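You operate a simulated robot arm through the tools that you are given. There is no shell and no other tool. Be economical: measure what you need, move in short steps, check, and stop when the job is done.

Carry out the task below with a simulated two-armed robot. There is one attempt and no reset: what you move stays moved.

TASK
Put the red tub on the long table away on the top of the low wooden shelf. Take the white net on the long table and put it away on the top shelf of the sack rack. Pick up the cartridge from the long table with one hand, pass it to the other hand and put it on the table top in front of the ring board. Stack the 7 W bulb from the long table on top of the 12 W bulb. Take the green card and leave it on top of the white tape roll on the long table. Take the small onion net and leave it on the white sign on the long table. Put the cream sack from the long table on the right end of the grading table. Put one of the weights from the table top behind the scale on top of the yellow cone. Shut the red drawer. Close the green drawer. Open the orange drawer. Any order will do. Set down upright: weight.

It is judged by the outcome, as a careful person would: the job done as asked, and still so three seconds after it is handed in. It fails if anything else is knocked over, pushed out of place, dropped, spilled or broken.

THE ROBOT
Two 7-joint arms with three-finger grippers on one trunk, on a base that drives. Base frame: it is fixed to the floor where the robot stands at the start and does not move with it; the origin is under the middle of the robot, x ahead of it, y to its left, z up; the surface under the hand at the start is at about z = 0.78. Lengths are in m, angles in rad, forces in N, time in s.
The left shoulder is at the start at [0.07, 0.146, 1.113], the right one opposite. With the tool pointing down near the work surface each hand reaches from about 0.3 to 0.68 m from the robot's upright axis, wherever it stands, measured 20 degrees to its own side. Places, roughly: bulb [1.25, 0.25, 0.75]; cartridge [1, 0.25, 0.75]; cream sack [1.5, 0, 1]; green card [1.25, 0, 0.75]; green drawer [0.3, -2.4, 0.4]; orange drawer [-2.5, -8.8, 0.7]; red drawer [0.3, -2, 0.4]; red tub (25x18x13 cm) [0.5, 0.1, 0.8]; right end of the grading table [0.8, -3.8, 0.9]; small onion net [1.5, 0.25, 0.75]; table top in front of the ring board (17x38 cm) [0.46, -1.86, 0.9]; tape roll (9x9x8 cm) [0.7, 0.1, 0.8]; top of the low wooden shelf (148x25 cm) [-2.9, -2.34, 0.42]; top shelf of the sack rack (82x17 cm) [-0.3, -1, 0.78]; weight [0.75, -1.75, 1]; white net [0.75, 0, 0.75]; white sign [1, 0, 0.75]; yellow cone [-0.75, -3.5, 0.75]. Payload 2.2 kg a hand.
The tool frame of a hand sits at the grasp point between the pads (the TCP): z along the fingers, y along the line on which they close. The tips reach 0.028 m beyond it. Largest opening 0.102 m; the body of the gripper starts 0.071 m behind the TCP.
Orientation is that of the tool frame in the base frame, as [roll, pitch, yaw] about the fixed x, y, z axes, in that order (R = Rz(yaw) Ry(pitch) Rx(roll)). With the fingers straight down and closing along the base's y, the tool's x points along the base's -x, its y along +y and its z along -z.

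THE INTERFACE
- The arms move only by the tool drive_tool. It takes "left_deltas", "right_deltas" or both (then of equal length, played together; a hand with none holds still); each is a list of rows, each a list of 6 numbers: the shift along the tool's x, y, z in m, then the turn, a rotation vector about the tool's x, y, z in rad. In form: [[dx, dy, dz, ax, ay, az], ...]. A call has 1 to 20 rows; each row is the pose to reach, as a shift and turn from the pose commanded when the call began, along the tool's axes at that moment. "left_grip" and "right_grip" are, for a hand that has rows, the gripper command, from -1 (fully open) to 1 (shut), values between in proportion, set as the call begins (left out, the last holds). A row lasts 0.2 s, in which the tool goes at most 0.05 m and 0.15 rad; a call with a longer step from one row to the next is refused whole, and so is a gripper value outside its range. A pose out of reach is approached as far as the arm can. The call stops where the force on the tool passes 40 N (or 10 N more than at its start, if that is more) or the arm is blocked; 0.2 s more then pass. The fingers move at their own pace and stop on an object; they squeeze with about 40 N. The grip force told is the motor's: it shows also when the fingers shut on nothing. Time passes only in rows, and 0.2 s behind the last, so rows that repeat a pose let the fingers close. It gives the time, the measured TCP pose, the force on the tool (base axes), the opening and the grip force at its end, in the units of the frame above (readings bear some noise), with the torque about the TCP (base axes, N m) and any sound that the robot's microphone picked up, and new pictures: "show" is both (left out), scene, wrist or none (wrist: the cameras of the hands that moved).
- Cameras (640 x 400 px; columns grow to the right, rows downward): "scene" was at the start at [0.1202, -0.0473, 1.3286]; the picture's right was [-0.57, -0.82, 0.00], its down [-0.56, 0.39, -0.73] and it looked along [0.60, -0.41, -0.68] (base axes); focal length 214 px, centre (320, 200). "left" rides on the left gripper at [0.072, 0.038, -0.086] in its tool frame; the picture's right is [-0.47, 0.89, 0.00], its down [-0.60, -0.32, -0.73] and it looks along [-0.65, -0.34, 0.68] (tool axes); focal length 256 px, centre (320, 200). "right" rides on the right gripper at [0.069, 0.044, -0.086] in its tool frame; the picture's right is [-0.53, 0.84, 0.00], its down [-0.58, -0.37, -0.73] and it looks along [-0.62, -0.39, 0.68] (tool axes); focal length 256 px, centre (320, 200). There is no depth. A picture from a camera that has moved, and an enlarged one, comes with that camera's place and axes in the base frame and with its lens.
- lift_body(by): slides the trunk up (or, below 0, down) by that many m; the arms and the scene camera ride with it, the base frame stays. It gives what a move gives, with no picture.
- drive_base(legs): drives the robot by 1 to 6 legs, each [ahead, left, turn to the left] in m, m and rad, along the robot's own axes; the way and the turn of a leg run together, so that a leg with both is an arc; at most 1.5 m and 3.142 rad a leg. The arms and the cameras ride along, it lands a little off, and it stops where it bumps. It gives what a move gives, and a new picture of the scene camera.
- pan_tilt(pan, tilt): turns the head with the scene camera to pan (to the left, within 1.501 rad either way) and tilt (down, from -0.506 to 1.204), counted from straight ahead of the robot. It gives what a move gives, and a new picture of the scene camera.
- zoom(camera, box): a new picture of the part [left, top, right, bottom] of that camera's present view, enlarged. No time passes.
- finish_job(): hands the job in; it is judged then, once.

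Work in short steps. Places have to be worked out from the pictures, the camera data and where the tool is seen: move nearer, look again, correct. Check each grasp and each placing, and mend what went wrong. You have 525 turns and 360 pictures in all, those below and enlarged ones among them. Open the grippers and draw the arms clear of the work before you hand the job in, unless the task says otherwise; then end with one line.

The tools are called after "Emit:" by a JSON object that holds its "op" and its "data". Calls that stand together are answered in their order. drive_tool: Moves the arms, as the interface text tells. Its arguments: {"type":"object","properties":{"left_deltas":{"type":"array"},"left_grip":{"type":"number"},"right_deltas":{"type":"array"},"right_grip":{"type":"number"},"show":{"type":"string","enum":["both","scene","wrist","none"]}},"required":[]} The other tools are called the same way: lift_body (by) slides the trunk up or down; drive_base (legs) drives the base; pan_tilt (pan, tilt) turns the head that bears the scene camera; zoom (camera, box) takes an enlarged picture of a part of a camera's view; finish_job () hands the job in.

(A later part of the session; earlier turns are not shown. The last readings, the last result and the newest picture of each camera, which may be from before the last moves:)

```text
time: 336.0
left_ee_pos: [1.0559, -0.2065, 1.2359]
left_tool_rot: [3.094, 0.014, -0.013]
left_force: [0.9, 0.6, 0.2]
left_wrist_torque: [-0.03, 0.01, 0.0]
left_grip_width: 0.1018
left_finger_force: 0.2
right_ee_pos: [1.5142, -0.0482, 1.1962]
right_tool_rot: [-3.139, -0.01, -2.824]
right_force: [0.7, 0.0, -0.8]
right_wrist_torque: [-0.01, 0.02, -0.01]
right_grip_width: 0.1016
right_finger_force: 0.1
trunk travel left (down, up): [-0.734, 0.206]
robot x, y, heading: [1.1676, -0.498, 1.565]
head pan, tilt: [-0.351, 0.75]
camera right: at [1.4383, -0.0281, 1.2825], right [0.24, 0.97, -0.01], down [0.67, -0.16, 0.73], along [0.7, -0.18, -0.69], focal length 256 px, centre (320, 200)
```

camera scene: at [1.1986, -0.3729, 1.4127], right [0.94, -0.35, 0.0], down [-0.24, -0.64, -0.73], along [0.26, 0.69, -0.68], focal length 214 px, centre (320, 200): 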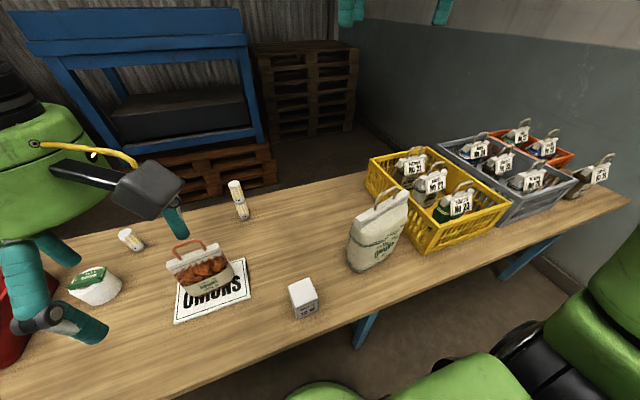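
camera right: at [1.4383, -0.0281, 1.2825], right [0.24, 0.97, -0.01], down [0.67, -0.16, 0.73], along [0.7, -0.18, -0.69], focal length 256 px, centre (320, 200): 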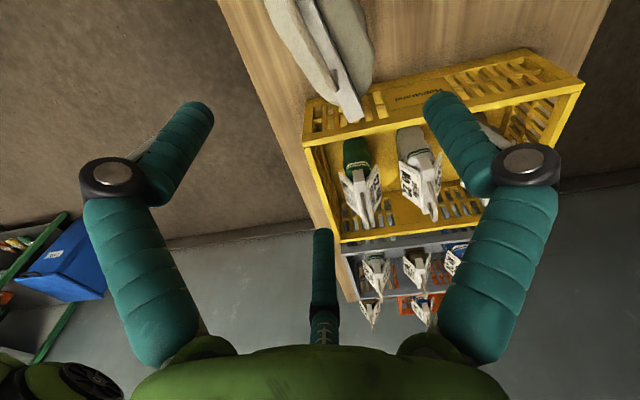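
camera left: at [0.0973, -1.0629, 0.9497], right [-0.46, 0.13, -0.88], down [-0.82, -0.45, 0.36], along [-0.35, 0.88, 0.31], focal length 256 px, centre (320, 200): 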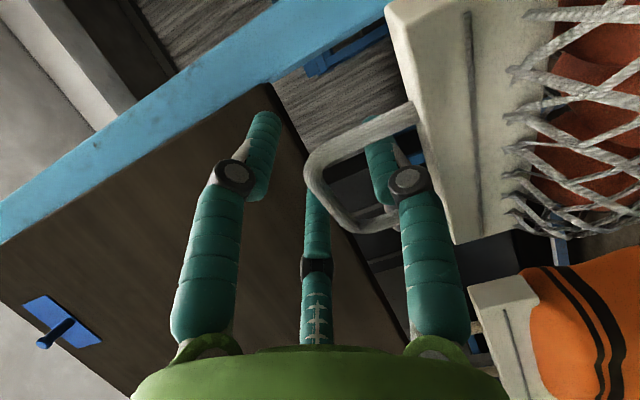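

Header line confirmed; top ≈ z 1.02. I descend to TCP 1.022 and close.

Emit:
{"op": "drive_tool", "data": {"right_deltas": [[0, 0.005, 0.045, 0, 0, 0.04], [0, 0.005, 0.09, 0, 0, 0.04], [0, 0.005, 0.135, 0, 0, 0.04], [0, 0.005, 0.174, 0, 0, 0.04]], "show": "wrist"}}

Emit:
{"op": "drive_tool", "data": {"right_deltas": [[0, 0, 0, 0, 0, 0], [0, 0, 0, 0, 0, 0], [0, 0, 0, 0, 0, 0], [0, 0, 0, 0, 0, 0], [0, 0, 0, 0, 0, 0]], "right_grip": 1, "show": "wrist"}}

```text
time: 337.0
left_ee_pos: [1.0559, -0.2063, 1.2344]
left_tool_rot: [3.094, 0.014, -0.014]
left_force: [0.7, 0.6, -1.2]
left_wrist_torque: [-0.02, 0.0, 0.01]
left_grip_width: 0.1019
left_finger_force: 0.0
right_ee_pos: [1.513, -0.0465, 1.0215]
right_tool_rot: [-3.138, -0.011, -2.866]
right_force: [0.1, -0.5, 0.1]
right_wrist_torque: [-0.02, -0.01, -0.05]
right_grip_width: 0.1019
right_finger_force: 0.1
trunk travel left (down, up): [-0.734, 0.206]
robot x, y, heading: [1.1701, -0.4999, 1.559]
head pan, tilt: [-0.351, 0.75]
camera right: at [1.4349, -0.022, 1.1084], right [0.28, 0.96, -0.01], down [0.66, -0.19, 0.73], along [0.69, -0.21, -0.69], focal length 256 px, centre (320, 200)
```

right: 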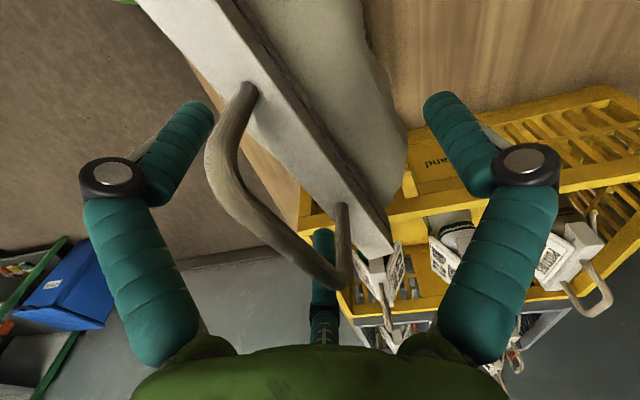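

```text
time: 338.2
left_ee_pos: [1.0563, -0.2099, 1.2348]
left_tool_rot: [3.099, 0.013, -0.012]
left_force: [0.3, 0.2, 0.1]
left_wrist_torque: [0.0, 0.01, -0.04]
left_grip_width: 0.1019
left_finger_force: 0.1
right_ee_pos: [1.5127, -0.0469, 1.0242]
right_tool_rot: [-3.138, -0.008, -2.867]
right_force: [7.9, -3.6, 12.1]
right_wrist_torque: [-0.09, -0.44, -0.05]
right_grip_width: 0.0304
right_finger_force: 39.8
trunk travel left (down, up): [-0.734, 0.206]
robot x, y, heading: [1.167, -0.5021, 1.562]
head pan, tilt: [-0.351, 0.75]
camera right: at [1.4359, -0.0247, 1.1102], right [0.28, 0.96, -0.01], down [0.66, -0.19, 0.73], along [0.7, -0.21, -0.69], focal length 256 px, centre (320, 200)
```

right: 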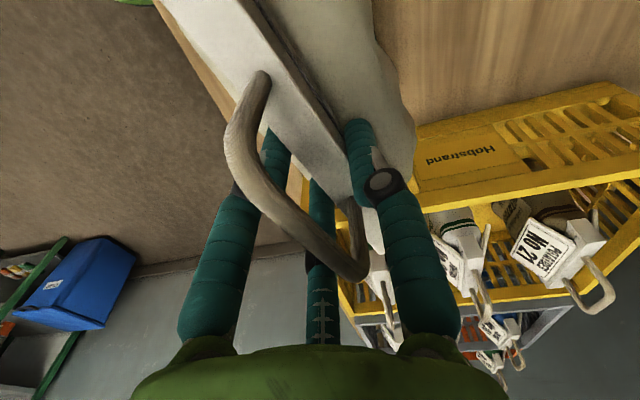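

Gripped off-centre by ~2.5 cm; for a 2 kg sack I re-centre: open, shift, and close again.

Emit:
{"op": "drive_tool", "data": {"right_deltas": [[0, 0, 0, 0, 0, 0], [0, 0, 0, 0, 0, 0], [0.012, 0, 0, 0, 0, 0], [0.025, 0, 0, 0, 0, 0]], "right_grip": -0.2, "show": "none"}}

Emit:
{"op": "drive_tool", "data": {"right_deltas": [[0, 0, 0, 0, 0, 0], [0, 0, 0, 0, 0, 0], [0, 0, 0, 0, 0, 0], [0, 0, 0, 0, 0, 0]], "right_grip": 1, "show": "none"}}

Emit:
{"op": "drive_tool", "data": {"right_deltas": [[0, 0, -0.03, 0, 0, 0], [0, 0, -0.06, 0, 0, 0], [0, 0, -0.1, 0, 0, 0], [0, 0, -0.14, 0, 0, 0], [0, 0, -0.18, 0, 0, 0]], "show": "scene"}}

```text
time: 339.2
left_ee_pos: [1.0553, -0.2068, 1.2329]
left_tool_rot: [3.093, 0.012, -0.013]
left_force: [-0.5, -0.1, -0.2]
left_wrist_torque: [0.03, 0.02, 0.01]
left_grip_width: 0.1017
left_finger_force: 0.0
right_ee_pos: [1.4862, -0.0533, 1.0222]
right_tool_rot: [-3.136, -0.011, -2.864]
right_force: [0.3, 0.1, 1.3]
right_wrist_torque: [-0.03, -0.03, -0.01]
right_grip_width: 0.0614
right_finger_force: 0.2
trunk travel left (down, up): [-0.734, 0.206]
robot x, y, heading: [1.1709, -0.5002, 1.559]
head pan, tilt: [-0.351, 0.75]
```

```text
time: 340.2
left_ee_pos: [1.0557, -0.2084, 1.2362]
left_tool_rot: [3.097, 0.013, -0.015]
left_force: [-0.2, 0.3, -0.2]
left_wrist_torque: [0.0, 0.01, 0.03]
left_grip_width: 0.1021
left_finger_force: 0.0
right_ee_pos: [1.4858, -0.0536, 1.0227]
right_tool_rot: [-3.136, -0.009, -2.867]
right_force: [0.2, -5.1, 0.1]
right_wrist_torque: [-0.43, 0.07, 0.04]
right_grip_width: 0.0307
right_finger_force: 40.1
trunk travel left (down, up): [-0.734, 0.206]
robot x, y, heading: [1.1683, -0.4979, 1.567]
head pan, tilt: [-0.351, 0.75]
```

```text
time: 341.4
left_ee_pos: [1.0551, -0.207, 1.2351]
left_tool_rot: [3.094, 0.013, -0.015]
left_force: [-1.0, 0.4, 0.2]
left_wrist_torque: [0.04, -0.03, -0.01]
left_grip_width: 0.1019
left_finger_force: 0.0
right_ee_pos: [1.4894, -0.0518, 1.2015]
right_tool_rot: [-3.129, -0.013, -2.862]
right_force: [-0.4, -1.7, -20.0]
right_wrist_torque: [-0.34, 0.22, -0.04]
right_grip_width: 0.0302
right_finger_force: 39.5
trunk travel left (down, up): [-0.734, 0.206]
robot x, y, heading: [1.1642, -0.5036, 1.568]
head pan, tilt: [-0.351, 0.75]
camera scene: at [1.199, -0.3719, 1.4125], right [0.94, -0.35, 0.0], down [-0.24, -0.64, -0.73], along [0.26, 0.68, -0.68], focal length 214 px, centre (320, 200)
```

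scene: 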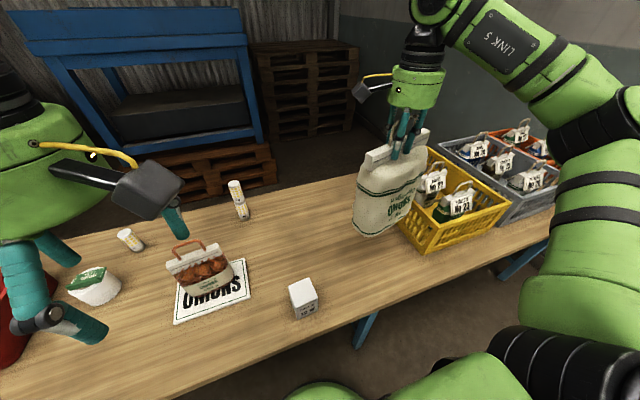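

Sack held (20 N). I raise the trunk, back off, turn left to face south, and approach the grading table's north end for the weights.

Emit:
{"op": "lift_body", "data": {"by": 0.15}}

Emit:
{"op": "drive_base", "data": {"legs": [[-0.28, 0, 0], [0, 0, 1.57], [0, 0, 1.57], [0, -0.5, 0]]}}

Emit:
{"op": "pan_tilt", "data": {"pan": 0.0, "tilt": 0.6}}

```text
time: 343.2
left_ee_pos: [1.0582, -0.2045, 1.3843]
left_tool_rot: [3.093, 0.016, -0.013]
left_force: [-0.4, -0.6, 0.9]
left_wrist_torque: [-0.02, 0.0, -0.01]
left_grip_width: 0.1019
left_finger_force: 0.1
right_ee_pos: [1.4902, -0.05, 1.3519]
right_tool_rot: [-3.135, -0.011, -2.865]
right_force: [-0.2, -1.2, -20.8]
right_wrist_torque: [-0.17, 0.24, -0.02]
right_grip_width: 0.0307
right_finger_force: 39.6
trunk travel left (down, up): [-0.884, 0.056]
robot x, y, heading: [1.1659, -0.5001, 1.566]
head pan, tilt: [-0.351, 0.75]
```

```text
time: 355.4
left_ee_pos: [0.7819, -1.0794, 1.3836]
left_tool_rot: [3.093, 0.013, -3.141]
left_force: [0.4, 0.0, -0.3]
left_wrist_torque: [0.03, 0.0, 0.0]
left_grip_width: 0.1021
left_finger_force: 0.1
right_ee_pos: [0.3511, -1.2398, 1.3536]
right_tool_rot: [-3.134, -0.011, 0.292]
right_force: [0.3, -0.7, -19.1]
right_wrist_torque: [0.14, -0.29, 0.03]
right_grip_width: 0.0306
right_finger_force: 40.1
trunk travel left (down, up): [-0.884, 0.056]
robot x, y, heading: [0.6618, -0.7865, -1.559]
head pan, tilt: [-0.351, 0.75]
camera scene: at [0.6392, -0.9165, 1.5624], right [-0.94, 0.34, 0.0], down [0.23, 0.64, -0.73], along [-0.25, -0.69, -0.68], focal length 214 px, centre (320, 200)
```

scene: 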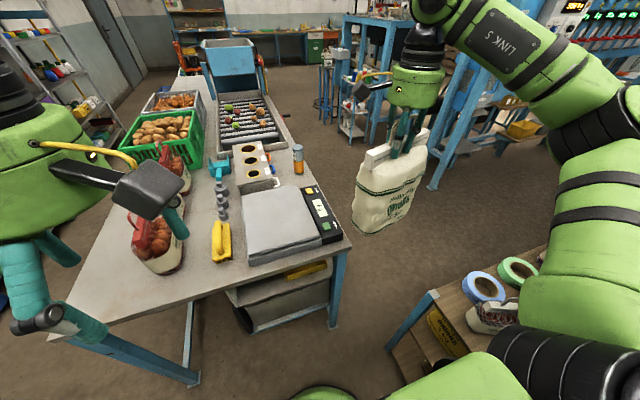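

```text
time: 356.2
left_ee_pos: [0.778, -1.0803, 1.3848]
left_tool_rot: [3.092, 0.016, 3.141]
left_force: [-0.7, -0.6, 0.6]
left_wrist_torque: [0.0, 0.01, -0.02]
left_grip_width: 0.1019
left_finger_force: 0.2
right_ee_pos: [0.3481, -1.2389, 1.3512]
right_tool_rot: [-3.134, -0.014, 0.292]
right_force: [-0.7, -0.3, -20.3]
right_wrist_torque: [0.19, -0.27, 0.0]
right_grip_width: 0.0305
right_finger_force: 40.5
trunk travel left (down, up): [-0.884, 0.056]
robot x, y, heading: [0.6633, -0.7858, -1.567]
head pan, tilt: [0.0, 0.6]
camera scene: at [0.6644, -0.9269, 1.5752], right [-1.0, -0.01, 0.0], down [0.0, 0.57, -0.82], along [0.01, -0.82, -0.57], focal length 214 px, centre (320, 200)
```

scene: 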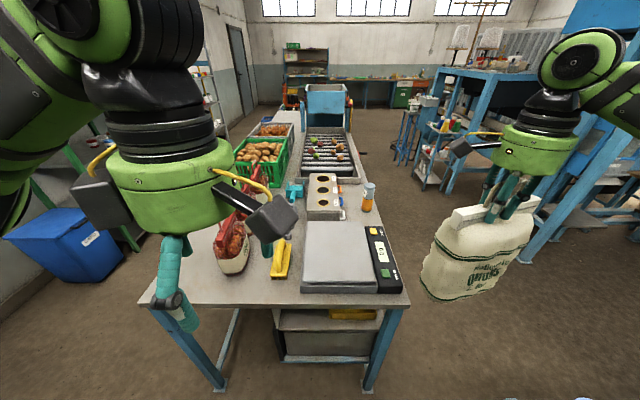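

I drive closer and use the left wrist camera over the weights.

Emit:
{"op": "drive_base", "data": {"legs": [[0.2, 0, 0]]}}

Emit:
{"op": "drive_tool", "data": {"left_deltas": [[-0.01, -0.04, 0.02, 0.01, 0, 0], [-0.02, -0.08, 0.05, 0.02, 0, 0], [-0.03, -0.12, 0.09, 0.03, 0, 0], [-0.03, -0.16, 0.12, 0.045, 0, 0], [-0.03, -0.2, 0.14, 0.045, 0, 0]], "show": "both"}}

```text
time: 357.8
left_ee_pos: [0.7812, -1.274, 1.3869]
left_tool_rot: [3.098, 0.015, 3.141]
left_force: [-0.9, 0.5, -0.3]
left_wrist_torque: [-0.08, -0.01, 0.02]
left_grip_width: 0.1021
left_finger_force: 0.2
right_ee_pos: [0.35, -1.434, 1.3545]
right_tool_rot: [-3.137, -0.013, 0.291]
right_force: [0.8, 2.5, -19.4]
right_wrist_torque: [0.26, -0.23, -0.01]
right_grip_width: 0.0304
right_finger_force: 39.8
trunk travel left (down, up): [-0.884, 0.056]
robot x, y, heading: [0.6651, -0.9826, -1.561]
head pan, tilt: [0.0, 0.6]
camera scene: at [0.6658, -1.1205, 1.5759], right [-1.0, -0.01, 0.0], down [0.0, 0.56, -0.83], along [0.01, -0.83, -0.56], focal length 214 px, centre (320, 200)
```

scene: 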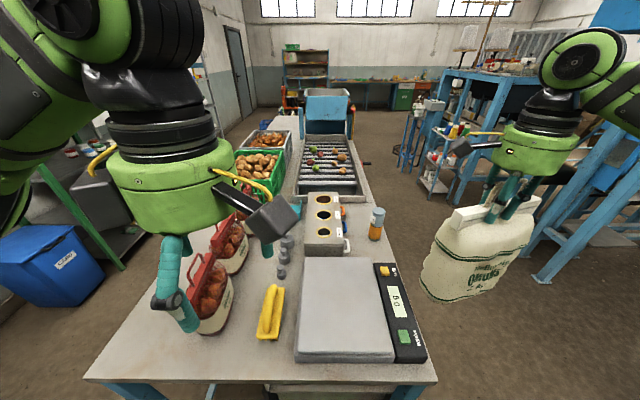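

```text
refused: row 2 steps farther than a row can; nothing moved
```

Emit:
{"op": "zoom", "data": {"camera": "scene", "box": [240, 220, 340, 300]}}

Emit:
{"op": "drive_tool", "data": {"left_deltas": [[-0.01, -0.035, 0.02, 0.01, 0, 0], [-0.02, -0.07, 0.045, 0.02, 0, 0], [-0.03, -0.1, 0.08, 0.03, 0, 0], [-0.03, -0.14, 0.1, 0.045, 0, 0], [-0.03, -0.18, 0.12, 0.045, 0, 0]], "show": "wrist"}}

```text
5.00 times, centred on (290, 260) of scene
camera zoom: at [0.6658, -1.1205, 1.5759], right [-1.0, -0.01, 0.0], down [0.0, 0.56, -0.83], along [0.01, -0.83, -0.56], focal length 1072 px, centre (470, -100)
```

zoom: 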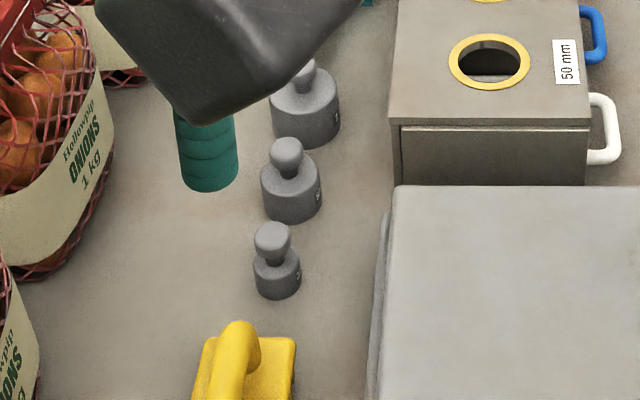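

```text
time: 359.0
left_ee_pos: [0.7494, -1.2869, 1.2906]
left_tool_rot: [3.14, 0.015, -3.138]
left_force: [-1.0, 0.0, 0.4]
left_wrist_torque: [-0.02, -0.02, 0.0]
left_grip_width: 0.102
left_finger_force: 0.1
left hand out of reach, approached as far as the arm can: row 1, 2, 3, 4, 5
right_ee_pos: [0.3477, -1.4389, 1.352]
right_tool_rot: [-3.133, -0.014, 0.293]
right_force: [-0.6, 0.1, -19.7]
right_wrist_torque: [0.13, -0.24, -0.01]
right_grip_width: 0.0307
right_finger_force: 39.4
trunk travel left (down, up): [-0.884, 0.056]
robot x, y, heading: [0.6652, -0.9873, -1.562]
head pan, tilt: [0.0, 0.6]
camera left: at [0.6752, -1.2478, 1.3756], right [0.46, 0.89, 0.01], down [0.59, -0.32, 0.74], along [0.66, -0.34, -0.67], focal length 256 px, centre (320, 200)
```

left: 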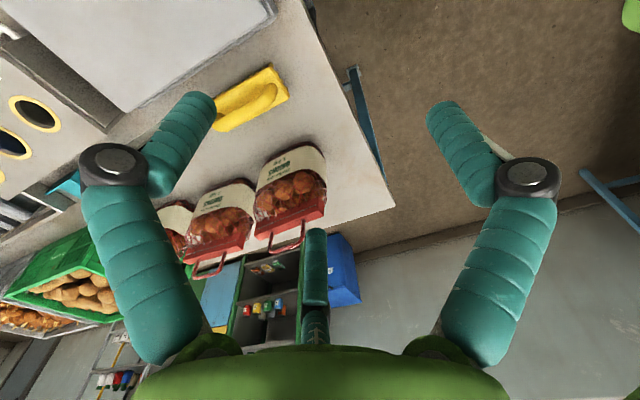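

The left arm is near a wrist limit in this orientation. I rotate it to a more natural yaw (which also keeps fingers away from the neighbouring weight).

Emit:
{"op": "drive_tool", "data": {"left_deltas": [[0, 0, 0, 0, 0, 0.15], [0, 0, 0, 0, 0, 0.3], [0, 0, 0, 0, 0, 0.45], [0, 0, 0, 0, 0, 0.6], [0, 0, 0, 0, 0, 0.75], [0, 0, 0, 0, 0, 0.9], [0, 0, 0, 0, 0, 1.05], [0, 0, 0, 0, 0, 1.2], [0, 0, 0, 0, 0, 1.35], [0, 0, 0, 0, 0, 1.5], [0, 0, 0, 0, 0, 1.65], [0, 0, 0, 0, 0, 1.8], [0, 0, 0, 0, 0, 1.95], [0, 0, 0, 0, 0, 2.09]], "left_grip": -0.1, "show": "none"}}

```text
time: 359.8
left_ee_pos: [0.7659, -1.1982, 1.2861]
left_tool_rot: [-3.128, 0.008, 2.843]
left_force: [2.6, -5.2, 0.3]
left_wrist_torque: [0.53, 0.29, 0.18]
left_grip_width: 0.056
left_finger_force: 0.0
left hand out of reach, approached as far as the arm can: row 1, 2, 3
right_ee_pos: [0.3491, -1.4375, 1.3492]
right_tool_rot: [-3.126, -0.013, 0.291]
right_force: [0.2, -0.8, -18.1]
right_wrist_torque: [0.09, -0.3, 0.02]
right_grip_width: 0.0304
right_finger_force: 39.9
trunk travel left (down, up): [-0.884, 0.056]
robot x, y, heading: [0.6631, -0.9851, -1.566]
head pan, tilt: [0.0, 0.6]
stopped in row 3 (left hand): the force on the tool passed its limit at 51 N (the readings are from after the stop); the commanded pose is now the measured one
```

The hand drifted into my own body while unwinding. I move it outward to the left and check.

Emit:
{"op": "drive_tool", "data": {"left_deltas": [[-0.03, -0.02, 0, 0, 0, 0], [-0.06, -0.04, 0, 0, 0, 0], [-0.1, -0.06, 0, 0, 0, 0], [-0.14, -0.08, 0, 0, 0, 0], [-0.18, -0.1, 0, 0, 0, 0]], "show": "scene"}}

```text
time: 360.9
left_ee_pos: [0.777, -1.1986, 1.2965]
left_tool_rot: [-3.124, 0.014, 2.863]
left_force: [2.1, -4.5, 1.6]
left_wrist_torque: [0.57, 0.3, 0.16]
left_grip_width: 0.0561
left_finger_force: 0.0
left hand out of reach, approached as far as the arm can: row 1, 2, 3, 4, 5
right_ee_pos: [0.3482, -1.4382, 1.3484]
right_tool_rot: [-3.124, -0.01, 0.29]
right_force: [1.4, -0.1, -19.5]
right_wrist_torque: [0.06, -0.32, 0.01]
right_grip_width: 0.0306
right_finger_force: 39.9
trunk travel left (down, up): [-0.884, 0.056]
robot x, y, heading: [0.668, -0.9816, -1.564]
head pan, tilt: [0.0, 0.6]
stopped in row 5 (left hand): the force on the tool passed its limit at 43 N (the readings are from after the stop); the commanded pose is now the measured one
camera scene: at [0.6662, -1.1268, 1.5752], right [-1.0, -0.01, 0.0], down [0.0, 0.57, -0.82], along [0.01, -0.82, -0.57], focal length 214 px, centre (320, 200)
```

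scene: 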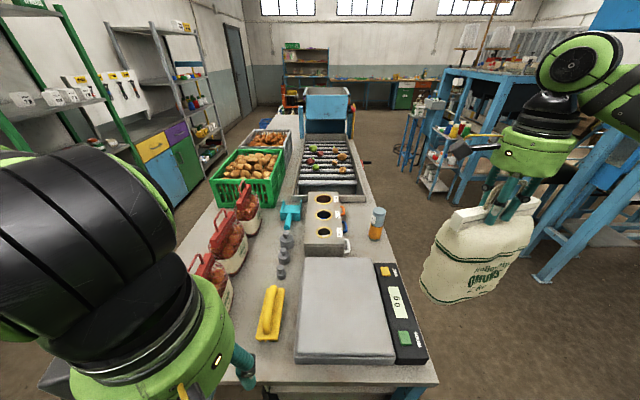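

I need to unwind the left wrist the way it came. First back to the previous pose.

Emit:
{"op": "drive_tool", "data": {"left_deltas": [[0, -0.03, 0, 0, 0, -0.1], [0, -0.06, 0, 0, 0, -0.2], [0.003, -0.092, 0, 0, 0, -0.28]], "show": "none"}}

Emit:
{"op": "drive_tool", "data": {"left_deltas": [[0, -0.01, 0, 0.145, 0, 0], [0, -0.03, 0, 0.29, 0, 0], [0, -0.06, 0, 0.435, 0, 0], [0, -0.09, 0, 0.58, 0, 0], [0, -0.12, 0, 0.725, 0, 0], [0, -0.15, 0, 0.87, 0, 0], [0, -0.18, 0, 1.015, 0, 0], [0, -0.21, 0, 1.16, 0, 0], [0, -0.24, 0, 1.305, 0, 0], [0, -0.27, 0, 1.45, 0, 0], [0, -0.3, 0, 1.571, 0, 0]], "show": "none"}}

```text
time: 361.7
left_ee_pos: [0.7476, -1.2869, 1.2981]
left_tool_rot: [-3.123, 0.01, 3.141]
left_force: [-0.6, 0.5, 1.1]
left_wrist_torque: [-0.02, -0.01, -0.02]
left_grip_width: 0.0558
left_finger_force: 0.0
right_ee_pos: [0.3472, -1.4409, 1.3507]
right_tool_rot: [-3.13, -0.013, 0.292]
right_force: [-0.2, 0.1, -19.7]
right_wrist_torque: [0.16, -0.25, -0.01]
right_grip_width: 0.0303
right_finger_force: 39.6
trunk travel left (down, up): [-0.884, 0.056]
robot x, y, heading: [0.663, -0.9876, -1.565]
head pan, tilt: [0.0, 0.6]
```

```text
time: 364.1
left_ee_pos: [0.7797, -1.5804, 1.3178]
left_tool_rot: [-1.552, 0.007, 3.138]
left_force: [0.3, 0.3, 0.6]
left_wrist_torque: [-0.02, 0.0, -0.01]
left_grip_width: 0.0562
left_finger_force: 0.0
left hand out of reach, approached as far as the arm can: row 9, 10, 11
right_ee_pos: [0.3489, -1.4408, 1.3513]
right_tool_rot: [-3.13, -0.013, 0.29]
right_force: [-0.7, -0.4, -20.4]
right_wrist_torque: [0.13, -0.24, 0.03]
right_grip_width: 0.0304
right_finger_force: 40.1
trunk travel left (down, up): [-0.884, 0.056]
robot x, y, heading: [0.665, -0.9837, -1.565]
head pan, tilt: [0.0, 0.6]
```

Now roll it back (−90°) and check.

Emit:
{"op": "drive_tool", "data": {"left_deltas": [[0, 0, 0, 0, 0, -0.145], [0, 0, 0, 0, 0, -0.29], [0, 0, 0, 0, 0, -0.435], [0, 0, 0, 0, 0, -0.58], [0, 0, 0, 0, 0, -0.725], [0, 0, 0, 0, 0, -0.87], [0, 0, 0, 0, 0, -1.015], [0, 0, 0, 0, 0, -1.16], [0, 0, 0, 0, 0, -1.305], [0, 0, 0, 0, 0, -1.45], [0, 0, 0, 0, 0, -1.571]], "show": "none"}}

Emit:
{"op": "drive_tool", "data": {"left_deltas": [[0, 0, 0, 0, -0.145, 0], [0, 0, 0, 0, -0.29, 0], [0, 0, 0, 0, -0.435, 0], [0, 0, 0, 0, -0.58, 0], [0, 0, 0, 0, -0.725, 0], [0, 0, 0, 0, -0.87, 0], [0, 0, 0, 0, -1.015, 0], [0, 0, 0, 0, -1.16, 0], [0, 0, 0, 0, -1.305, 0], [0, 0, 0, 0, -1.45, 0], [0, 0, 0, 0, -1.571, 0]], "show": "none"}}

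```text
time: 366.5
left_ee_pos: [0.7794, -1.5787, 1.3184]
left_tool_rot: [-0.206, -1.553, 1.777]
left_force: [0.7, -0.3, -0.1]
left_wrist_torque: [0.02, 0.0, 0.02]
left_grip_width: 0.0564
left_finger_force: 0.0
right_ee_pos: [0.3495, -1.4379, 1.3529]
right_tool_rot: [-3.131, -0.012, 0.291]
right_force: [0.2, 0.3, -20.0]
right_wrist_torque: [0.18, -0.24, 0.0]
right_grip_width: 0.0307
right_finger_force: 40.1
trunk travel left (down, up): [-0.884, 0.056]
robot x, y, heading: [0.6651, -0.9828, -1.567]
head pan, tilt: [0.0, 0.6]
```

```text
time: 368.9
left_ee_pos: [0.8408, -1.5089, 1.2995]
left_tool_rot: [-3.135, -0.017, -1.575]
left_force: [-0.3, -0.2, 0.4]
left_wrist_torque: [0.0, 0.03, 0.01]
left_grip_width: 0.056
left_finger_force: 0.0
left hand out of reach, approached as far as the arm can: row 7, 8, 9, 10, 11
right_ee_pos: [0.3482, -1.439, 1.3509]
right_tool_rot: [-3.13, -0.012, 0.291]
right_force: [0.0, 0.6, -20.3]
right_wrist_torque: [0.17, -0.24, 0.03]
right_grip_width: 0.0304
right_finger_force: 39.9
trunk travel left (down, up): [-0.884, 0.056]
robot x, y, heading: [0.6648, -0.9821, -1.564]
head pan, tilt: [0.0, 0.6]
```

The wrist is unwound. I rotate to yaw π, which points the finger gap at the neighbouring weight.

Emit:
{"op": "drive_tool", "data": {"left_deltas": [[0, 0, 0, 0, 0, 0.145], [0, 0, 0, 0, 0, 0.29], [0, 0, 0, 0, 0, 0.435], [0, 0, 0, 0, 0, 0.58], [0, 0, 0, 0, 0, 0.725], [0, 0, 0, 0, 0, 0.87], [0, 0, 0, 0, 0, 1.015], [0, 0, 0, 0, 0, 1.16], [0, 0, 0, 0, 0, 1.305], [0, 0, 0, 0, 0, 1.45], [0, 0, 0, 0, 0, 1.566]], "show": "wrist"}}

```text
time: 371.3
left_ee_pos: [0.7455, -1.3171, 1.2687]
left_tool_rot: [-3.094, 0.01, -3.075]
left_force: [0.3, 0.1, -0.1]
left_wrist_torque: [-0.03, 0.01, 0.0]
left_grip_width: 0.056
left_finger_force: 0.1
left hand out of reach, approached as far as the arm can: row 5, 6, 7, 8, 9, 10, 11
right_ee_pos: [0.3484, -1.4384, 1.3514]
right_tool_rot: [-3.131, -0.012, 0.292]
right_force: [0.6, 0.9, -19.1]
right_wrist_torque: [0.19, -0.2, 0.0]
right_grip_width: 0.0305
right_finger_force: 40.0
trunk travel left (down, up): [-0.884, 0.056]
robot x, y, heading: [0.6686, -0.9879, -1.565]
head pan, tilt: [0.0, 0.6]
camera left: at [0.6692, -1.2782, 1.3523], right [0.41, 0.91, -0.04], down [0.61, -0.24, 0.75], along [0.68, -0.33, -0.66], focal length 256 px, centre (320, 200)
```

left: 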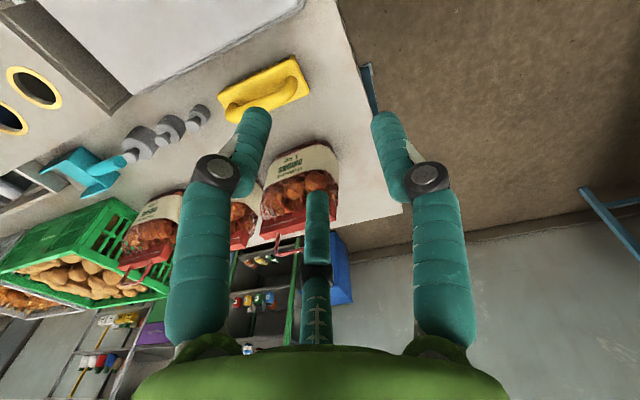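

I try moving this hand outward left where this orientation worked earlier.

Emit:
{"op": "drive_tool", "data": {"left_deltas": [[-0.03, -0.01, -0.01, 0, 0, 0], [-0.06, -0.02, -0.02, 0, 0, 0], [-0.1, -0.03, -0.03, 0, 0, 0], [-0.14, -0.04, -0.03, 0, 0, 0], [-0.18, -0.05, -0.03, 0, 0, 0], [-0.22, -0.06, -0.03, 0, 0, 0]], "show": "scene"}}

```text
time: 372.7
left_ee_pos: [0.8473, -1.2477, 1.3283]
left_tool_rot: [-3.092, 0.012, -3.067]
left_force: [0.2, 1.1, -0.3]
left_wrist_torque: [-0.01, 0.0, 0.02]
left_grip_width: 0.0562
left_finger_force: 0.1
left hand out of reach, approached as far as the arm can: row 1, 2, 3, 4, 5, 6
right_ee_pos: [0.3504, -1.438, 1.351]
right_tool_rot: [-3.131, -0.012, 0.29]
right_force: [0.4, 0.0, -19.1]
right_wrist_torque: [0.21, -0.26, 0.01]
right_grip_width: 0.0305
right_finger_force: 40.2
trunk travel left (down, up): [-0.884, 0.056]
robot x, y, heading: [0.6658, -0.9831, -1.563]
head pan, tilt: [0.0, 0.6]
camera scene: at [0.6672, -1.1259, 1.5753], right [-1.0, -0.01, 0.0], down [0.0, 0.57, -0.82], along [0.01, -0.82, -0.57], focal length 214 px, centre (320, 200)
```

scene: 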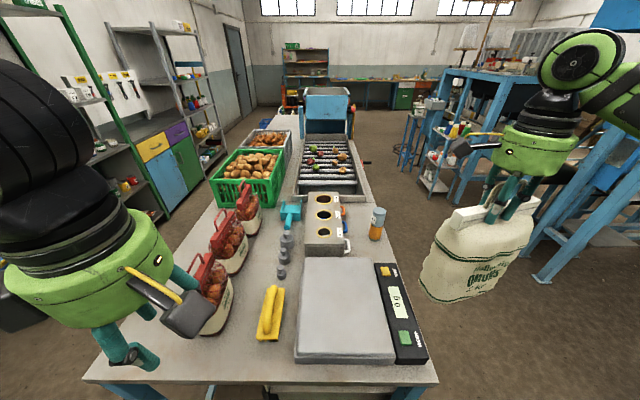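

I continue unwinding toward the neutral yaw from here, in a short step.

Emit:
{"op": "drive_tool", "data": {"left_deltas": [[0, 0, 0, 0, 0, 0.14], [0, 0, 0, 0, 0, 0.28], [0, 0, 0, 0, 0, 0.42], [0, 0, 0, 0, 0, 0.56], [0, 0, 0, 0, 0, 0.7]], "show": "none"}}

```text
time: 373.9
left_ee_pos: [0.8377, -1.1374, 1.3805]
left_tool_rot: [-3.119, 0.042, 2.583]
left_force: [-21.9, -3.3, -3.5]
left_wrist_torque: [-0.04, 0.18, 0.43]
left_grip_width: 0.0489
left_finger_force: 0.0
left hand out of reach, approached as far as the arm can: row 1, 2, 3, 4, 5
right_ee_pos: [0.3505, -1.4382, 1.3522]
right_tool_rot: [-3.131, -0.012, 0.291]
right_force: [0.6, 0.3, -19.2]
right_wrist_torque: [0.16, -0.21, 0.03]
right_grip_width: 0.0302
right_finger_force: 40.7
trunk travel left (down, up): [-0.884, 0.056]
robot x, y, heading: [0.6634, -0.9871, -1.562]
head pan, tilt: [0.0, 0.6]
```

I'll reverse the exact sequence that got the wrist here: back to the previous yaw, then to horizontal.

Emit:
{"op": "drive_tool", "data": {"left_deltas": [[0, -0.02, 0, 0, 0, -0.14], [0, -0.05, 0, 0, 0, -0.28], [0, -0.08, 0, 0, 0, -0.42], [0, -0.11, 0, 0, 0, -0.56], [0, -0.13, 0, 0, 0, -0.7], [0, -0.15, 0, 0, 0, -0.84], [0, -0.18, 0, 0, 0, -0.98], [0, -0.2, 0, 0, 0, -1.12], [0, -0.22, 0, 0, 0, -1.26], [0, -0.24, 0, 0, 0, -1.4], [0, -0.26, 0, 0, 0, -1.54], [0, -0.28, 0, 0, 0, -1.68], [0, -0.3, 0, 0, 0, -1.82], [0, -0.32, 0, 0, 0, -1.96], [0, -0.34, 0, 0, 0, -2.12]], "show": "none"}}

Emit:
{"op": "drive_tool", "data": {"left_deltas": [[0, 0, 0, 0, 0.145, 0], [0, 0, 0, 0, 0.29, 0], [0, 0, 0, 0, 0.435, 0], [0, 0, 0, 0, 0.58, 0], [0, 0, 0, 0, 0.725, 0], [0, 0, 0, 0, 0.87, 0], [0, 0, 0, 0, 1.015, 0], [0, 0, 0, 0, 1.16, 0], [0, 0, 0, 0, 1.305, 0], [0, 0, 0, 0, 1.45, 0], [0, 0, 0, 0, 1.571, 0]], "show": "none"}}

```text
refused: row 15 steps farther than a row can; nothing moved
```

```text
time: 374.3
left_ee_pos: [0.8292, -1.1349, 1.3802]
left_tool_rot: [-3.125, 0.002, 2.576]
left_force: [1.0, -5.1, 0.9]
left_wrist_torque: [-0.05, -0.13, -0.09]
left_grip_width: 0.0572
left_finger_force: 0.2
left hand out of reach, approached as far as the arm can: row 1
right_ee_pos: [0.3465, -1.4395, 1.3471]
right_tool_rot: [-3.125, -0.015, 0.29]
right_force: [0.5, -1.1, -19.5]
right_wrist_torque: [0.07, -0.21, 0.02]
right_grip_width: 0.0303
right_finger_force: 39.9
trunk travel left (down, up): [-0.884, 0.056]
robot x, y, heading: [0.6649, -0.9863, -1.558]
head pan, tilt: [0.0, 0.6]
stopped in row 1 (left hand): the force on the tool passed its limit at 74 N (the readings are from after the stop); the commanded pose is now the measured one
```

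I resend with proper step sizes, one call at a time.

Emit:
{"op": "drive_tool", "data": {"left_deltas": [[0, -0.02, 0, 0, 0, -0.13], [0, -0.05, 0, 0, 0, -0.26], [0, -0.08, 0, 0, 0, -0.39], [0, -0.1, 0, 0, 0, -0.52], [0, -0.12, 0, 0, 0, -0.65], [0, -0.14, 0, 0, 0, -0.78], [0, -0.16, 0, 0, 0, -0.91], [0, -0.18, 0, 0, 0, -1.04], [0, -0.2, 0, 0, 0, -1.17], [0, -0.22, 0, 0, 0, -1.3], [0, -0.24, 0, 0, 0, -1.43], [0, -0.26, 0, 0, 0, -1.56], [0, -0.28, 0, 0, 0, -1.69], [0, -0.3, 0, 0, 0, -1.82], [0, -0.32, 0, 0, 0, -1.95], [0, -0.34, 0, 0, 0, -2.08], [0, -0.36, 0, 0, 0, -2.132]], "show": "none"}}

```text
time: 377.9
left_ee_pos: [0.7829, -1.3641, 1.3828]
left_tool_rot: [3.132, -0.014, -1.575]
left_force: [-0.2, 0.5, 1.2]
left_wrist_torque: [0.03, 0.01, -0.01]
left_grip_width: 0.0559
left_finger_force: 0.0
left hand out of reach, approached as far as the arm can: row 8, 9, 10, 11, 12, 13, 14, 15, 16, 17
right_ee_pos: [0.348, -1.4366, 1.3517]
right_tool_rot: [-3.131, -0.012, 0.291]
right_force: [0.4, -1.0, -20.1]
right_wrist_torque: [0.1, -0.24, 0.03]
right_grip_width: 0.0305
right_finger_force: 40.4
trunk travel left (down, up): [-0.884, 0.056]
robot x, y, heading: [0.6663, -0.986, -1.566]
head pan, tilt: [0.0, 0.6]
```

Now I test rotating the other way (yaw −1.05, equally good finger placement) while reaching over the small weight.

Emit:
{"op": "drive_tool", "data": {"left_deltas": [[0.035, 0, 0, 0, 0, -0.08], [0.07, -0.01, 0, 0, 0, -0.16], [0.105, -0.015, 0, 0, 0, -0.24], [0.14, -0.02, 0, 0, 0, -0.32], [0.175, -0.025, 0, 0, 0, -0.4], [0.21, -0.03, 0, 0, 0, -0.48], [0.255, -0.033, 0, 0, 0, -0.53]], "show": "none"}}

```text
time: 379.5
left_ee_pos: [0.9031, -1.5178, 1.3686]
left_tool_rot: [3.128, -0.007, -1.049]
left_force: [-0.4, 1.4, -0.3]
left_wrist_torque: [0.01, 0.02, 0.04]
left_grip_width: 0.056
left_finger_force: 0.1
left hand out of reach, approached as far as the arm can: row 2, 3, 4, 5, 6, 7
right_ee_pos: [0.3496, -1.4391, 1.3505]
right_tool_rot: [-3.13, -0.013, 0.293]
right_force: [1.2, -1.0, -19.8]
right_wrist_torque: [0.05, -0.27, 0.0]
right_grip_width: 0.0305
right_finger_force: 40.3
trunk travel left (down, up): [-0.884, 0.056]
robot x, y, heading: [0.6638, -0.9895, -1.566]
head pan, tilt: [0.0, 0.6]
```

Reach improves this way. I move over the weight and lower.

Emit:
{"op": "drive_tool", "data": {"left_deltas": [[0.015, 0.042, 0, 0, 0, 0], [0.03, 0.084, 0, 0, 0, 0], [0.0443, 0.1257, 0.01, 0, 0, 0], [0.0443, 0.1257, 0.055, 0, 0, 0], [0.0443, 0.1257, 0.1, 0, 0, 0], [0.0443, 0.1257, 0.145, 0, 0, 0], [0.0443, 0.1257, 0.19, 0, 0, 0], [0.0443, 0.1257, 0.235, 0, 0, 0]], "show": "both"}}

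```text
time: 381.3
left_ee_pos: [0.8708, -1.535, 1.1621]
left_tool_rot: [3.127, -0.008, -1.045]
left_force: [-1.2, -0.2, 0.2]
left_wrist_torque: [-0.02, 0.02, 0.0]
left_grip_width: 0.0559
left_finger_force: 0.0
left hand out of reach, approached as far as the arm can: row 1, 2, 3, 4, 5, 6, 7, 8
right_ee_pos: [0.3491, -1.4394, 1.3521]
right_tool_rot: [-3.131, -0.012, 0.293]
right_force: [-0.1, 0.1, -20.7]
right_wrist_torque: [0.17, -0.19, 0.01]
right_grip_width: 0.0304
right_finger_force: 40.0
trunk travel left (down, up): [-0.884, 0.056]
robot x, y, heading: [0.6652, -0.9803, -1.56]
head pan, tilt: [0.0, 0.6]
camera scene: at [0.6663, -1.1273, 1.5753], right [-1.0, -0.01, 0.0], down [0.0, 0.57, -0.82], along [0.01, -0.82, -0.57], focal length 214 px, centre (320, 200)
camera left: at [0.8752, -1.6145, 1.2506], right [-1.0, -0.04, 0.01], down [-0.02, 0.69, 0.72], along [-0.04, 0.72, -0.69], focal length 256 px, centre (320, 200)
```

scene: 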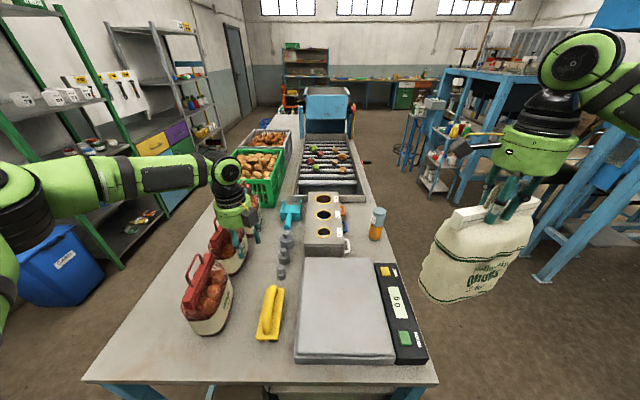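
left: 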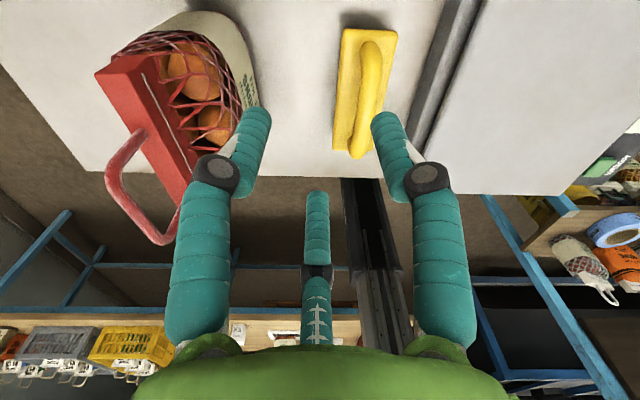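

I use the base to bring the hand over the weight.

Emit:
{"op": "drive_base", "data": {"legs": [[0.08, -0.03, 0]]}}

Emit:
{"op": "zoom", "data": {"camera": "left", "box": [0, 0, 640, 400]}}

```text
time: 382.4
left_ee_pos: [0.845, -1.6059, 1.1678]
left_tool_rot: [3.12, -0.011, -1.047]
left_force: [1.0, 1.2, -0.1]
left_wrist_torque: [-0.08, 0.03, 0.04]
left_grip_width: 0.056
left_finger_force: 0.1
right_ee_pos: [0.3241, -1.5068, 1.3571]
right_tool_rot: [-3.136, -0.01, 0.295]
right_force: [-0.1, 4.1, -18.6]
right_wrist_torque: [0.34, -0.22, 0.0]
right_grip_width: 0.0304
right_finger_force: 40.1
trunk travel left (down, up): [-0.884, 0.056]
robot x, y, heading: [0.6385, -1.0637, -1.561]
head pan, tilt: [0.0, 0.6]
camera scene: at [0.6414, -1.194, 1.5765], right [-1.0, -0.01, 0.0], down [-0.01, 0.56, -0.83], along [0.01, -0.83, -0.56], focal length 214 px, centre (320, 200)
```

scene: 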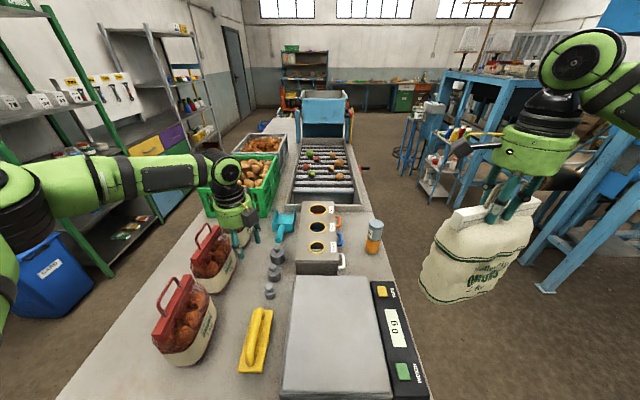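

```text
1.00 times, centred on (320, 200) of left (not enlarged: the box is as wide or as high as the picture)
camera zoom: at [0.8498, -1.6839, 1.2557], right [-1.0, -0.04, 0.01], down [-0.02, 0.7, 0.72], along [-0.04, 0.72, -0.7], focal length 256 px, centre (320, 200)
```

zoom: 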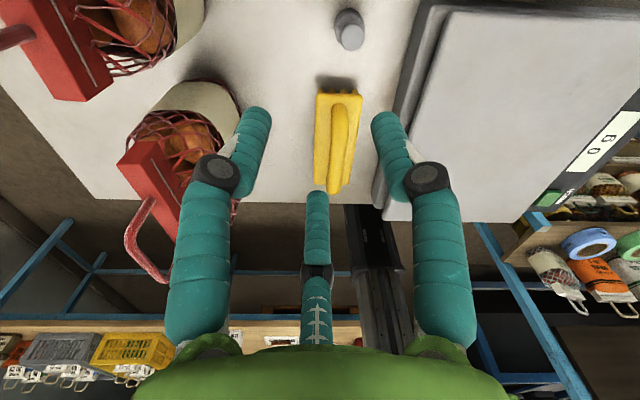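

Weight at (0.811, −1.616). I shift over it and lower to z≈1.02.

Emit:
{"op": "drive_tool", "data": {"left_deltas": [[-0.009, 0.035, 0, 0, 0, 0], [-0.009, 0.035, 0.045, 0, 0, 0], [-0.009, 0.035, 0.09, 0, 0, 0], [-0.009, 0.035, 0.13, 0, 0, 0]], "show": "wrist"}}

```text
time: 383.4
left_ee_pos: [0.8457, -1.5755, 1.0745]
left_tool_rot: [3.126, -0.006, -1.044]
left_force: [0.3, -0.9, 0.0]
left_wrist_torque: [0.07, -0.01, -0.03]
left_grip_width: 0.056
left_finger_force: 0.1
left hand out of reach, approached as far as the arm can: row 1, 2, 3, 4
right_ee_pos: [0.319, -1.521, 1.3497]
right_tool_rot: [-3.128, -0.012, 0.294]
right_force: [-0.5, -1.1, -20.2]
right_wrist_torque: [0.07, -0.22, -0.03]
right_grip_width: 0.0302
right_finger_force: 40.3
trunk travel left (down, up): [-0.884, 0.056]
robot x, y, heading: [0.639, -1.0659, -1.563]
head pan, tilt: [0.0, 0.6]
camera left: at [0.8504, -1.6558, 1.1612], right [-1.0, -0.04, 0.01], down [-0.02, 0.69, 0.72], along [-0.04, 0.72, -0.69], focal length 256 px, centre (320, 200)
```

left: 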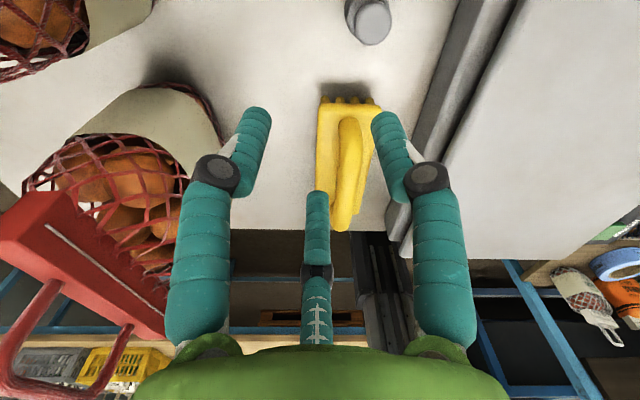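

The envelope tightens as I lower, so I'll use a small base turn (−0.08 rad) plus 2 cm, then lower by trunk.

Emit:
{"op": "drive_base", "data": {"legs": [[0.025, 0, -0.07]]}}

Emit:
{"op": "zoom", "data": {"camera": "left", "box": [200, 0, 520, 200]}}

```text
time: 384.2
left_ee_pos: [0.8117, -1.6078, 1.0773]
left_tool_rot: [3.121, -0.008, -1.116]
left_force: [0.4, 1.1, -0.1]
left_wrist_torque: [-0.05, 0.01, -0.01]
left_grip_width: 0.0562
left_finger_force: 0.1
right_ee_pos: [0.2939, -1.513, 1.3547]
right_tool_rot: [-3.132, -0.012, 0.224]
right_force: [1.5, 1.0, -18.5]
right_wrist_torque: [0.24, -0.28, -0.04]
right_grip_width: 0.0304
right_finger_force: 40.1
trunk travel left (down, up): [-0.884, 0.056]
robot x, y, heading: [0.6321, -1.0877, -1.636]
head pan, tilt: [0.0, 0.6]
camera scene: at [0.631, -1.2229, 1.5761], right [-1.0, 0.06, 0.0], down [0.03, 0.56, -0.83], along [-0.05, -0.83, -0.56], focal length 214 px, centre (320, 200)
```

scene: 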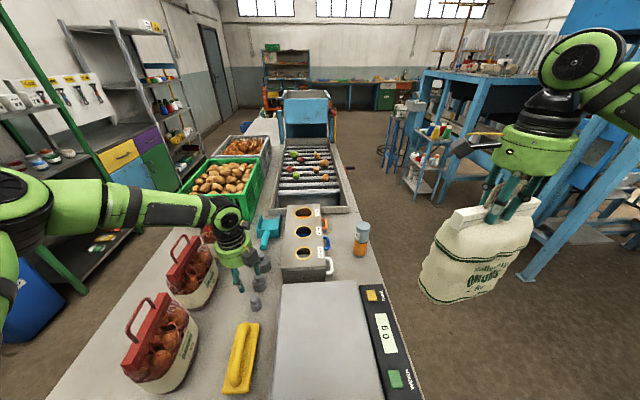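

```text
2.00 times, centred on (360, 100) of left
camera zoom: at [0.8122, -1.6867, 1.1651], right [-1.0, 0.03, 0.01], down [0.03, 0.7, 0.72], along [0.01, 0.72, -0.7], focal length 512 px, centre (240, 400)
```

zoom: 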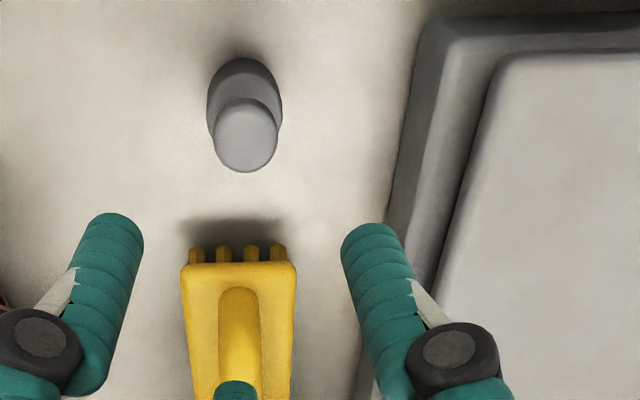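

Aligned within 1 cm. I narrow the opening, lower by trunk, then adjust.

Emit:
{"op": "drive_tool", "data": {"left_deltas": [[0.005, 0.006, 0, 0, 0, 0], [0.005, 0.006, 0, 0, 0, 0]], "left_grip": 0.18, "show": "none"}}

Emit:
{"op": "lift_body", "data": {"by": -0.085}}

Emit:
{"op": "zoom", "data": {"camera": "left", "box": [200, 20, 520, 220]}}

```text
time: 384.8
left_ee_pos: [0.8117, -1.615, 1.0787]
left_tool_rot: [3.121, -0.01, -1.114]
left_force: [0.2, 0.6, 0.4]
left_wrist_torque: [-0.04, 0.03, 0.0]
left_grip_width: 0.0419
left_finger_force: 0.1
left hand out of reach, approached as far as the arm can: row 1, 2
right_ee_pos: [0.2899, -1.5165, 1.3518]
right_tool_rot: [-3.129, -0.014, 0.223]
right_force: [0.3, 1.5, -20.0]
right_wrist_torque: [0.14, -0.22, -0.02]
right_grip_width: 0.0304
right_finger_force: 40.2
trunk travel left (down, up): [-0.884, 0.056]
robot x, y, heading: [0.6361, -1.0862, -1.632]
head pan, tilt: [0.0, 0.6]
```

```text
time: 386.0
left_ee_pos: [0.8104, -1.6168, 0.9939]
left_tool_rot: [3.122, -0.008, -1.115]
left_force: [0.2, -0.1, -0.3]
left_wrist_torque: [-0.02, -0.01, 0.01]
left_grip_width: 0.0419
left_finger_force: 0.1
right_ee_pos: [0.2886, -1.5196, 1.2657]
right_tool_rot: [-3.128, -0.014, 0.224]
right_force: [0.5, 0.1, -19.9]
right_wrist_torque: [0.14, -0.22, 0.0]
right_grip_width: 0.0302
right_finger_force: 40.0
trunk travel left (down, up): [-0.799, 0.141]
robot x, y, heading: [0.6352, -1.0916, -1.63]
head pan, tilt: [0.0, 0.6]
```

```text
2.00 times, centred on (360, 120) of left
camera zoom: at [0.8094, -1.6954, 1.081], right [-1.0, 0.03, 0.01], down [0.03, 0.69, 0.72], along [0.01, 0.72, -0.69], focal length 512 px, centre (240, 360)
```

zoom: 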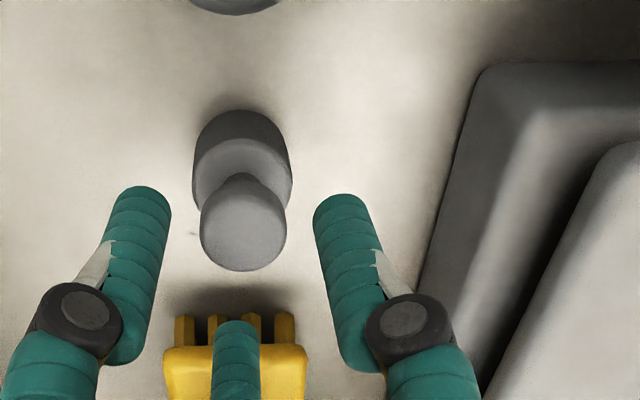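

Well centred. I lower 4 cm more and grip the knob.

Emit:
{"op": "lift_body", "data": {"by": -0.04}}

Emit:
{"op": "drive_tool", "data": {"left_deltas": [[0, 0, 0, 0, 0, 0], [0, 0, 0, 0, 0, 0], [0, 0, 0, 0, 0, 0]], "left_grip": 1, "show": "wrist"}}

```text
time: 386.9
left_ee_pos: [0.811, -1.6151, 0.953]
left_tool_rot: [3.121, -0.009, -1.114]
left_force: [0.0, -0.1, 0.0]
left_wrist_torque: [0.03, 0.02, -0.02]
left_grip_width: 0.0421
left_finger_force: 0.0
right_ee_pos: [0.2894, -1.5184, 1.226]
right_tool_rot: [-3.131, -0.015, 0.225]
right_force: [-1.1, 0.8, -19.6]
right_wrist_torque: [0.14, -0.2, -0.01]
right_grip_width: 0.0304
right_finger_force: 39.6
trunk travel left (down, up): [-0.759, 0.181]
robot x, y, heading: [0.6372, -1.0897, -1.634]
head pan, tilt: [0.0, 0.6]
```

```text
time: 387.7
left_ee_pos: [0.8102, -1.6158, 0.954]
left_tool_rot: [3.122, -0.01, -1.116]
left_force: [0.6, 0.5, 5.8]
left_wrist_torque: [0.16, -0.08, 0.03]
left_grip_width: 0.0246
left_finger_force: 39.7
right_ee_pos: [0.2898, -1.5171, 1.2272]
right_tool_rot: [-3.131, -0.014, 0.222]
right_force: [-0.3, 0.1, -19.9]
right_wrist_torque: [0.17, -0.18, 0.0]
right_grip_width: 0.0302
right_finger_force: 39.9
trunk travel left (down, up): [-0.759, 0.181]
robot x, y, heading: [0.6356, -1.0863, -1.632]
head pan, tilt: [0.0, 0.6]
camera left: at [0.8093, -1.6945, 1.0419], right [-1.0, 0.03, 0.01], down [0.03, 0.69, 0.72], along [0.01, 0.72, -0.69], focal length 256 px, centre (320, 200)
```

left: 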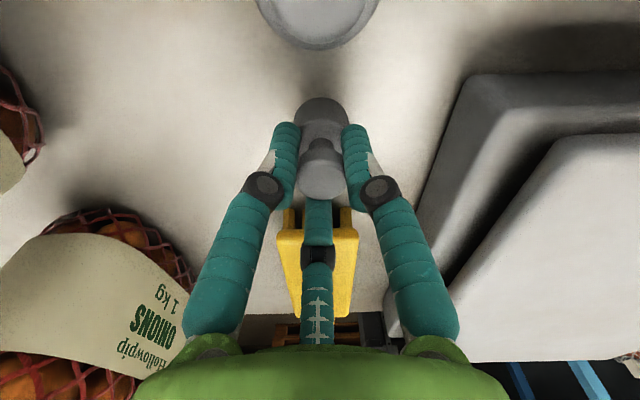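

Knob gripped. I lift, back away north and turn to face north for the drive around the rack.

Emit:
{"op": "lift_body", "data": {"by": 0.175}}

Emit:
{"op": "drive_base", "data": {"legs": [[-0.4, 0, 0], [0, 0, 1.6], [0, 0, 1.6]]}}

```text
time: 389.6
left_ee_pos: [0.81, -1.6163, 1.1286]
left_tool_rot: [3.123, -0.008, -1.116]
left_force: [-0.2, 0.7, -1.4]
left_wrist_torque: [0.01, 0.01, -0.02]
left_grip_width: 0.0245
left_finger_force: 40.2
right_ee_pos: [0.2888, -1.5189, 1.4016]
right_tool_rot: [-3.127, -0.014, 0.223]
right_force: [-0.7, 0.4, -21.2]
right_wrist_torque: [0.13, -0.19, -0.01]
right_grip_width: 0.0305
right_finger_force: 40.0
trunk travel left (down, up): [-0.934, 0.006]
robot x, y, heading: [0.6389, -1.0885, -1.634]
head pan, tilt: [0.0, 0.6]
```

```text
time: 399.9
left_ee_pos: [0.4641, -0.1692, 1.1281]
left_tool_rot: [3.122, -0.008, 2.07]
left_force: [-0.5, 0.5, -1.2]
left_wrist_torque: [0.02, -0.02, -0.02]
left_grip_width: 0.0241
left_finger_force: 40.3
right_ee_pos: [0.99, -0.2422, 1.4001]
right_tool_rot: [-3.129, -0.016, -2.872]
right_force: [0.4, -0.6, -20.3]
right_wrist_torque: [-0.14, 0.18, 0.01]
right_grip_width: 0.0304
right_finger_force: 39.7
trunk travel left (down, up): [-0.934, 0.006]
robot x, y, heading: [0.6597, -0.6899, 1.556]
head pan, tilt: [0.0, 0.6]
camera scene: at [0.6691, -0.5463, 1.6252], right [1.0, -0.02, 0.0], down [-0.01, -0.57, -0.82], along [0.01, 0.82, -0.57], focal length 214 px, centre (320, 200)
```

scene: 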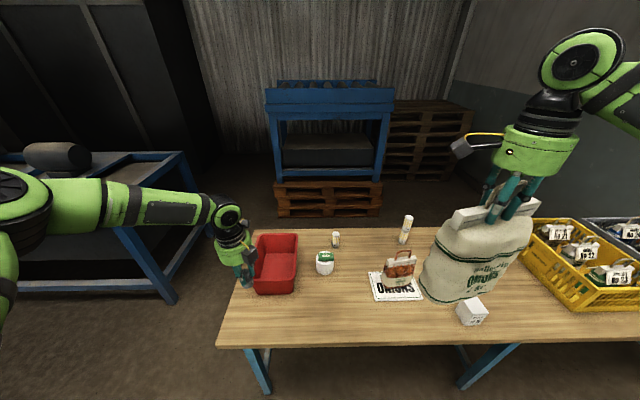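

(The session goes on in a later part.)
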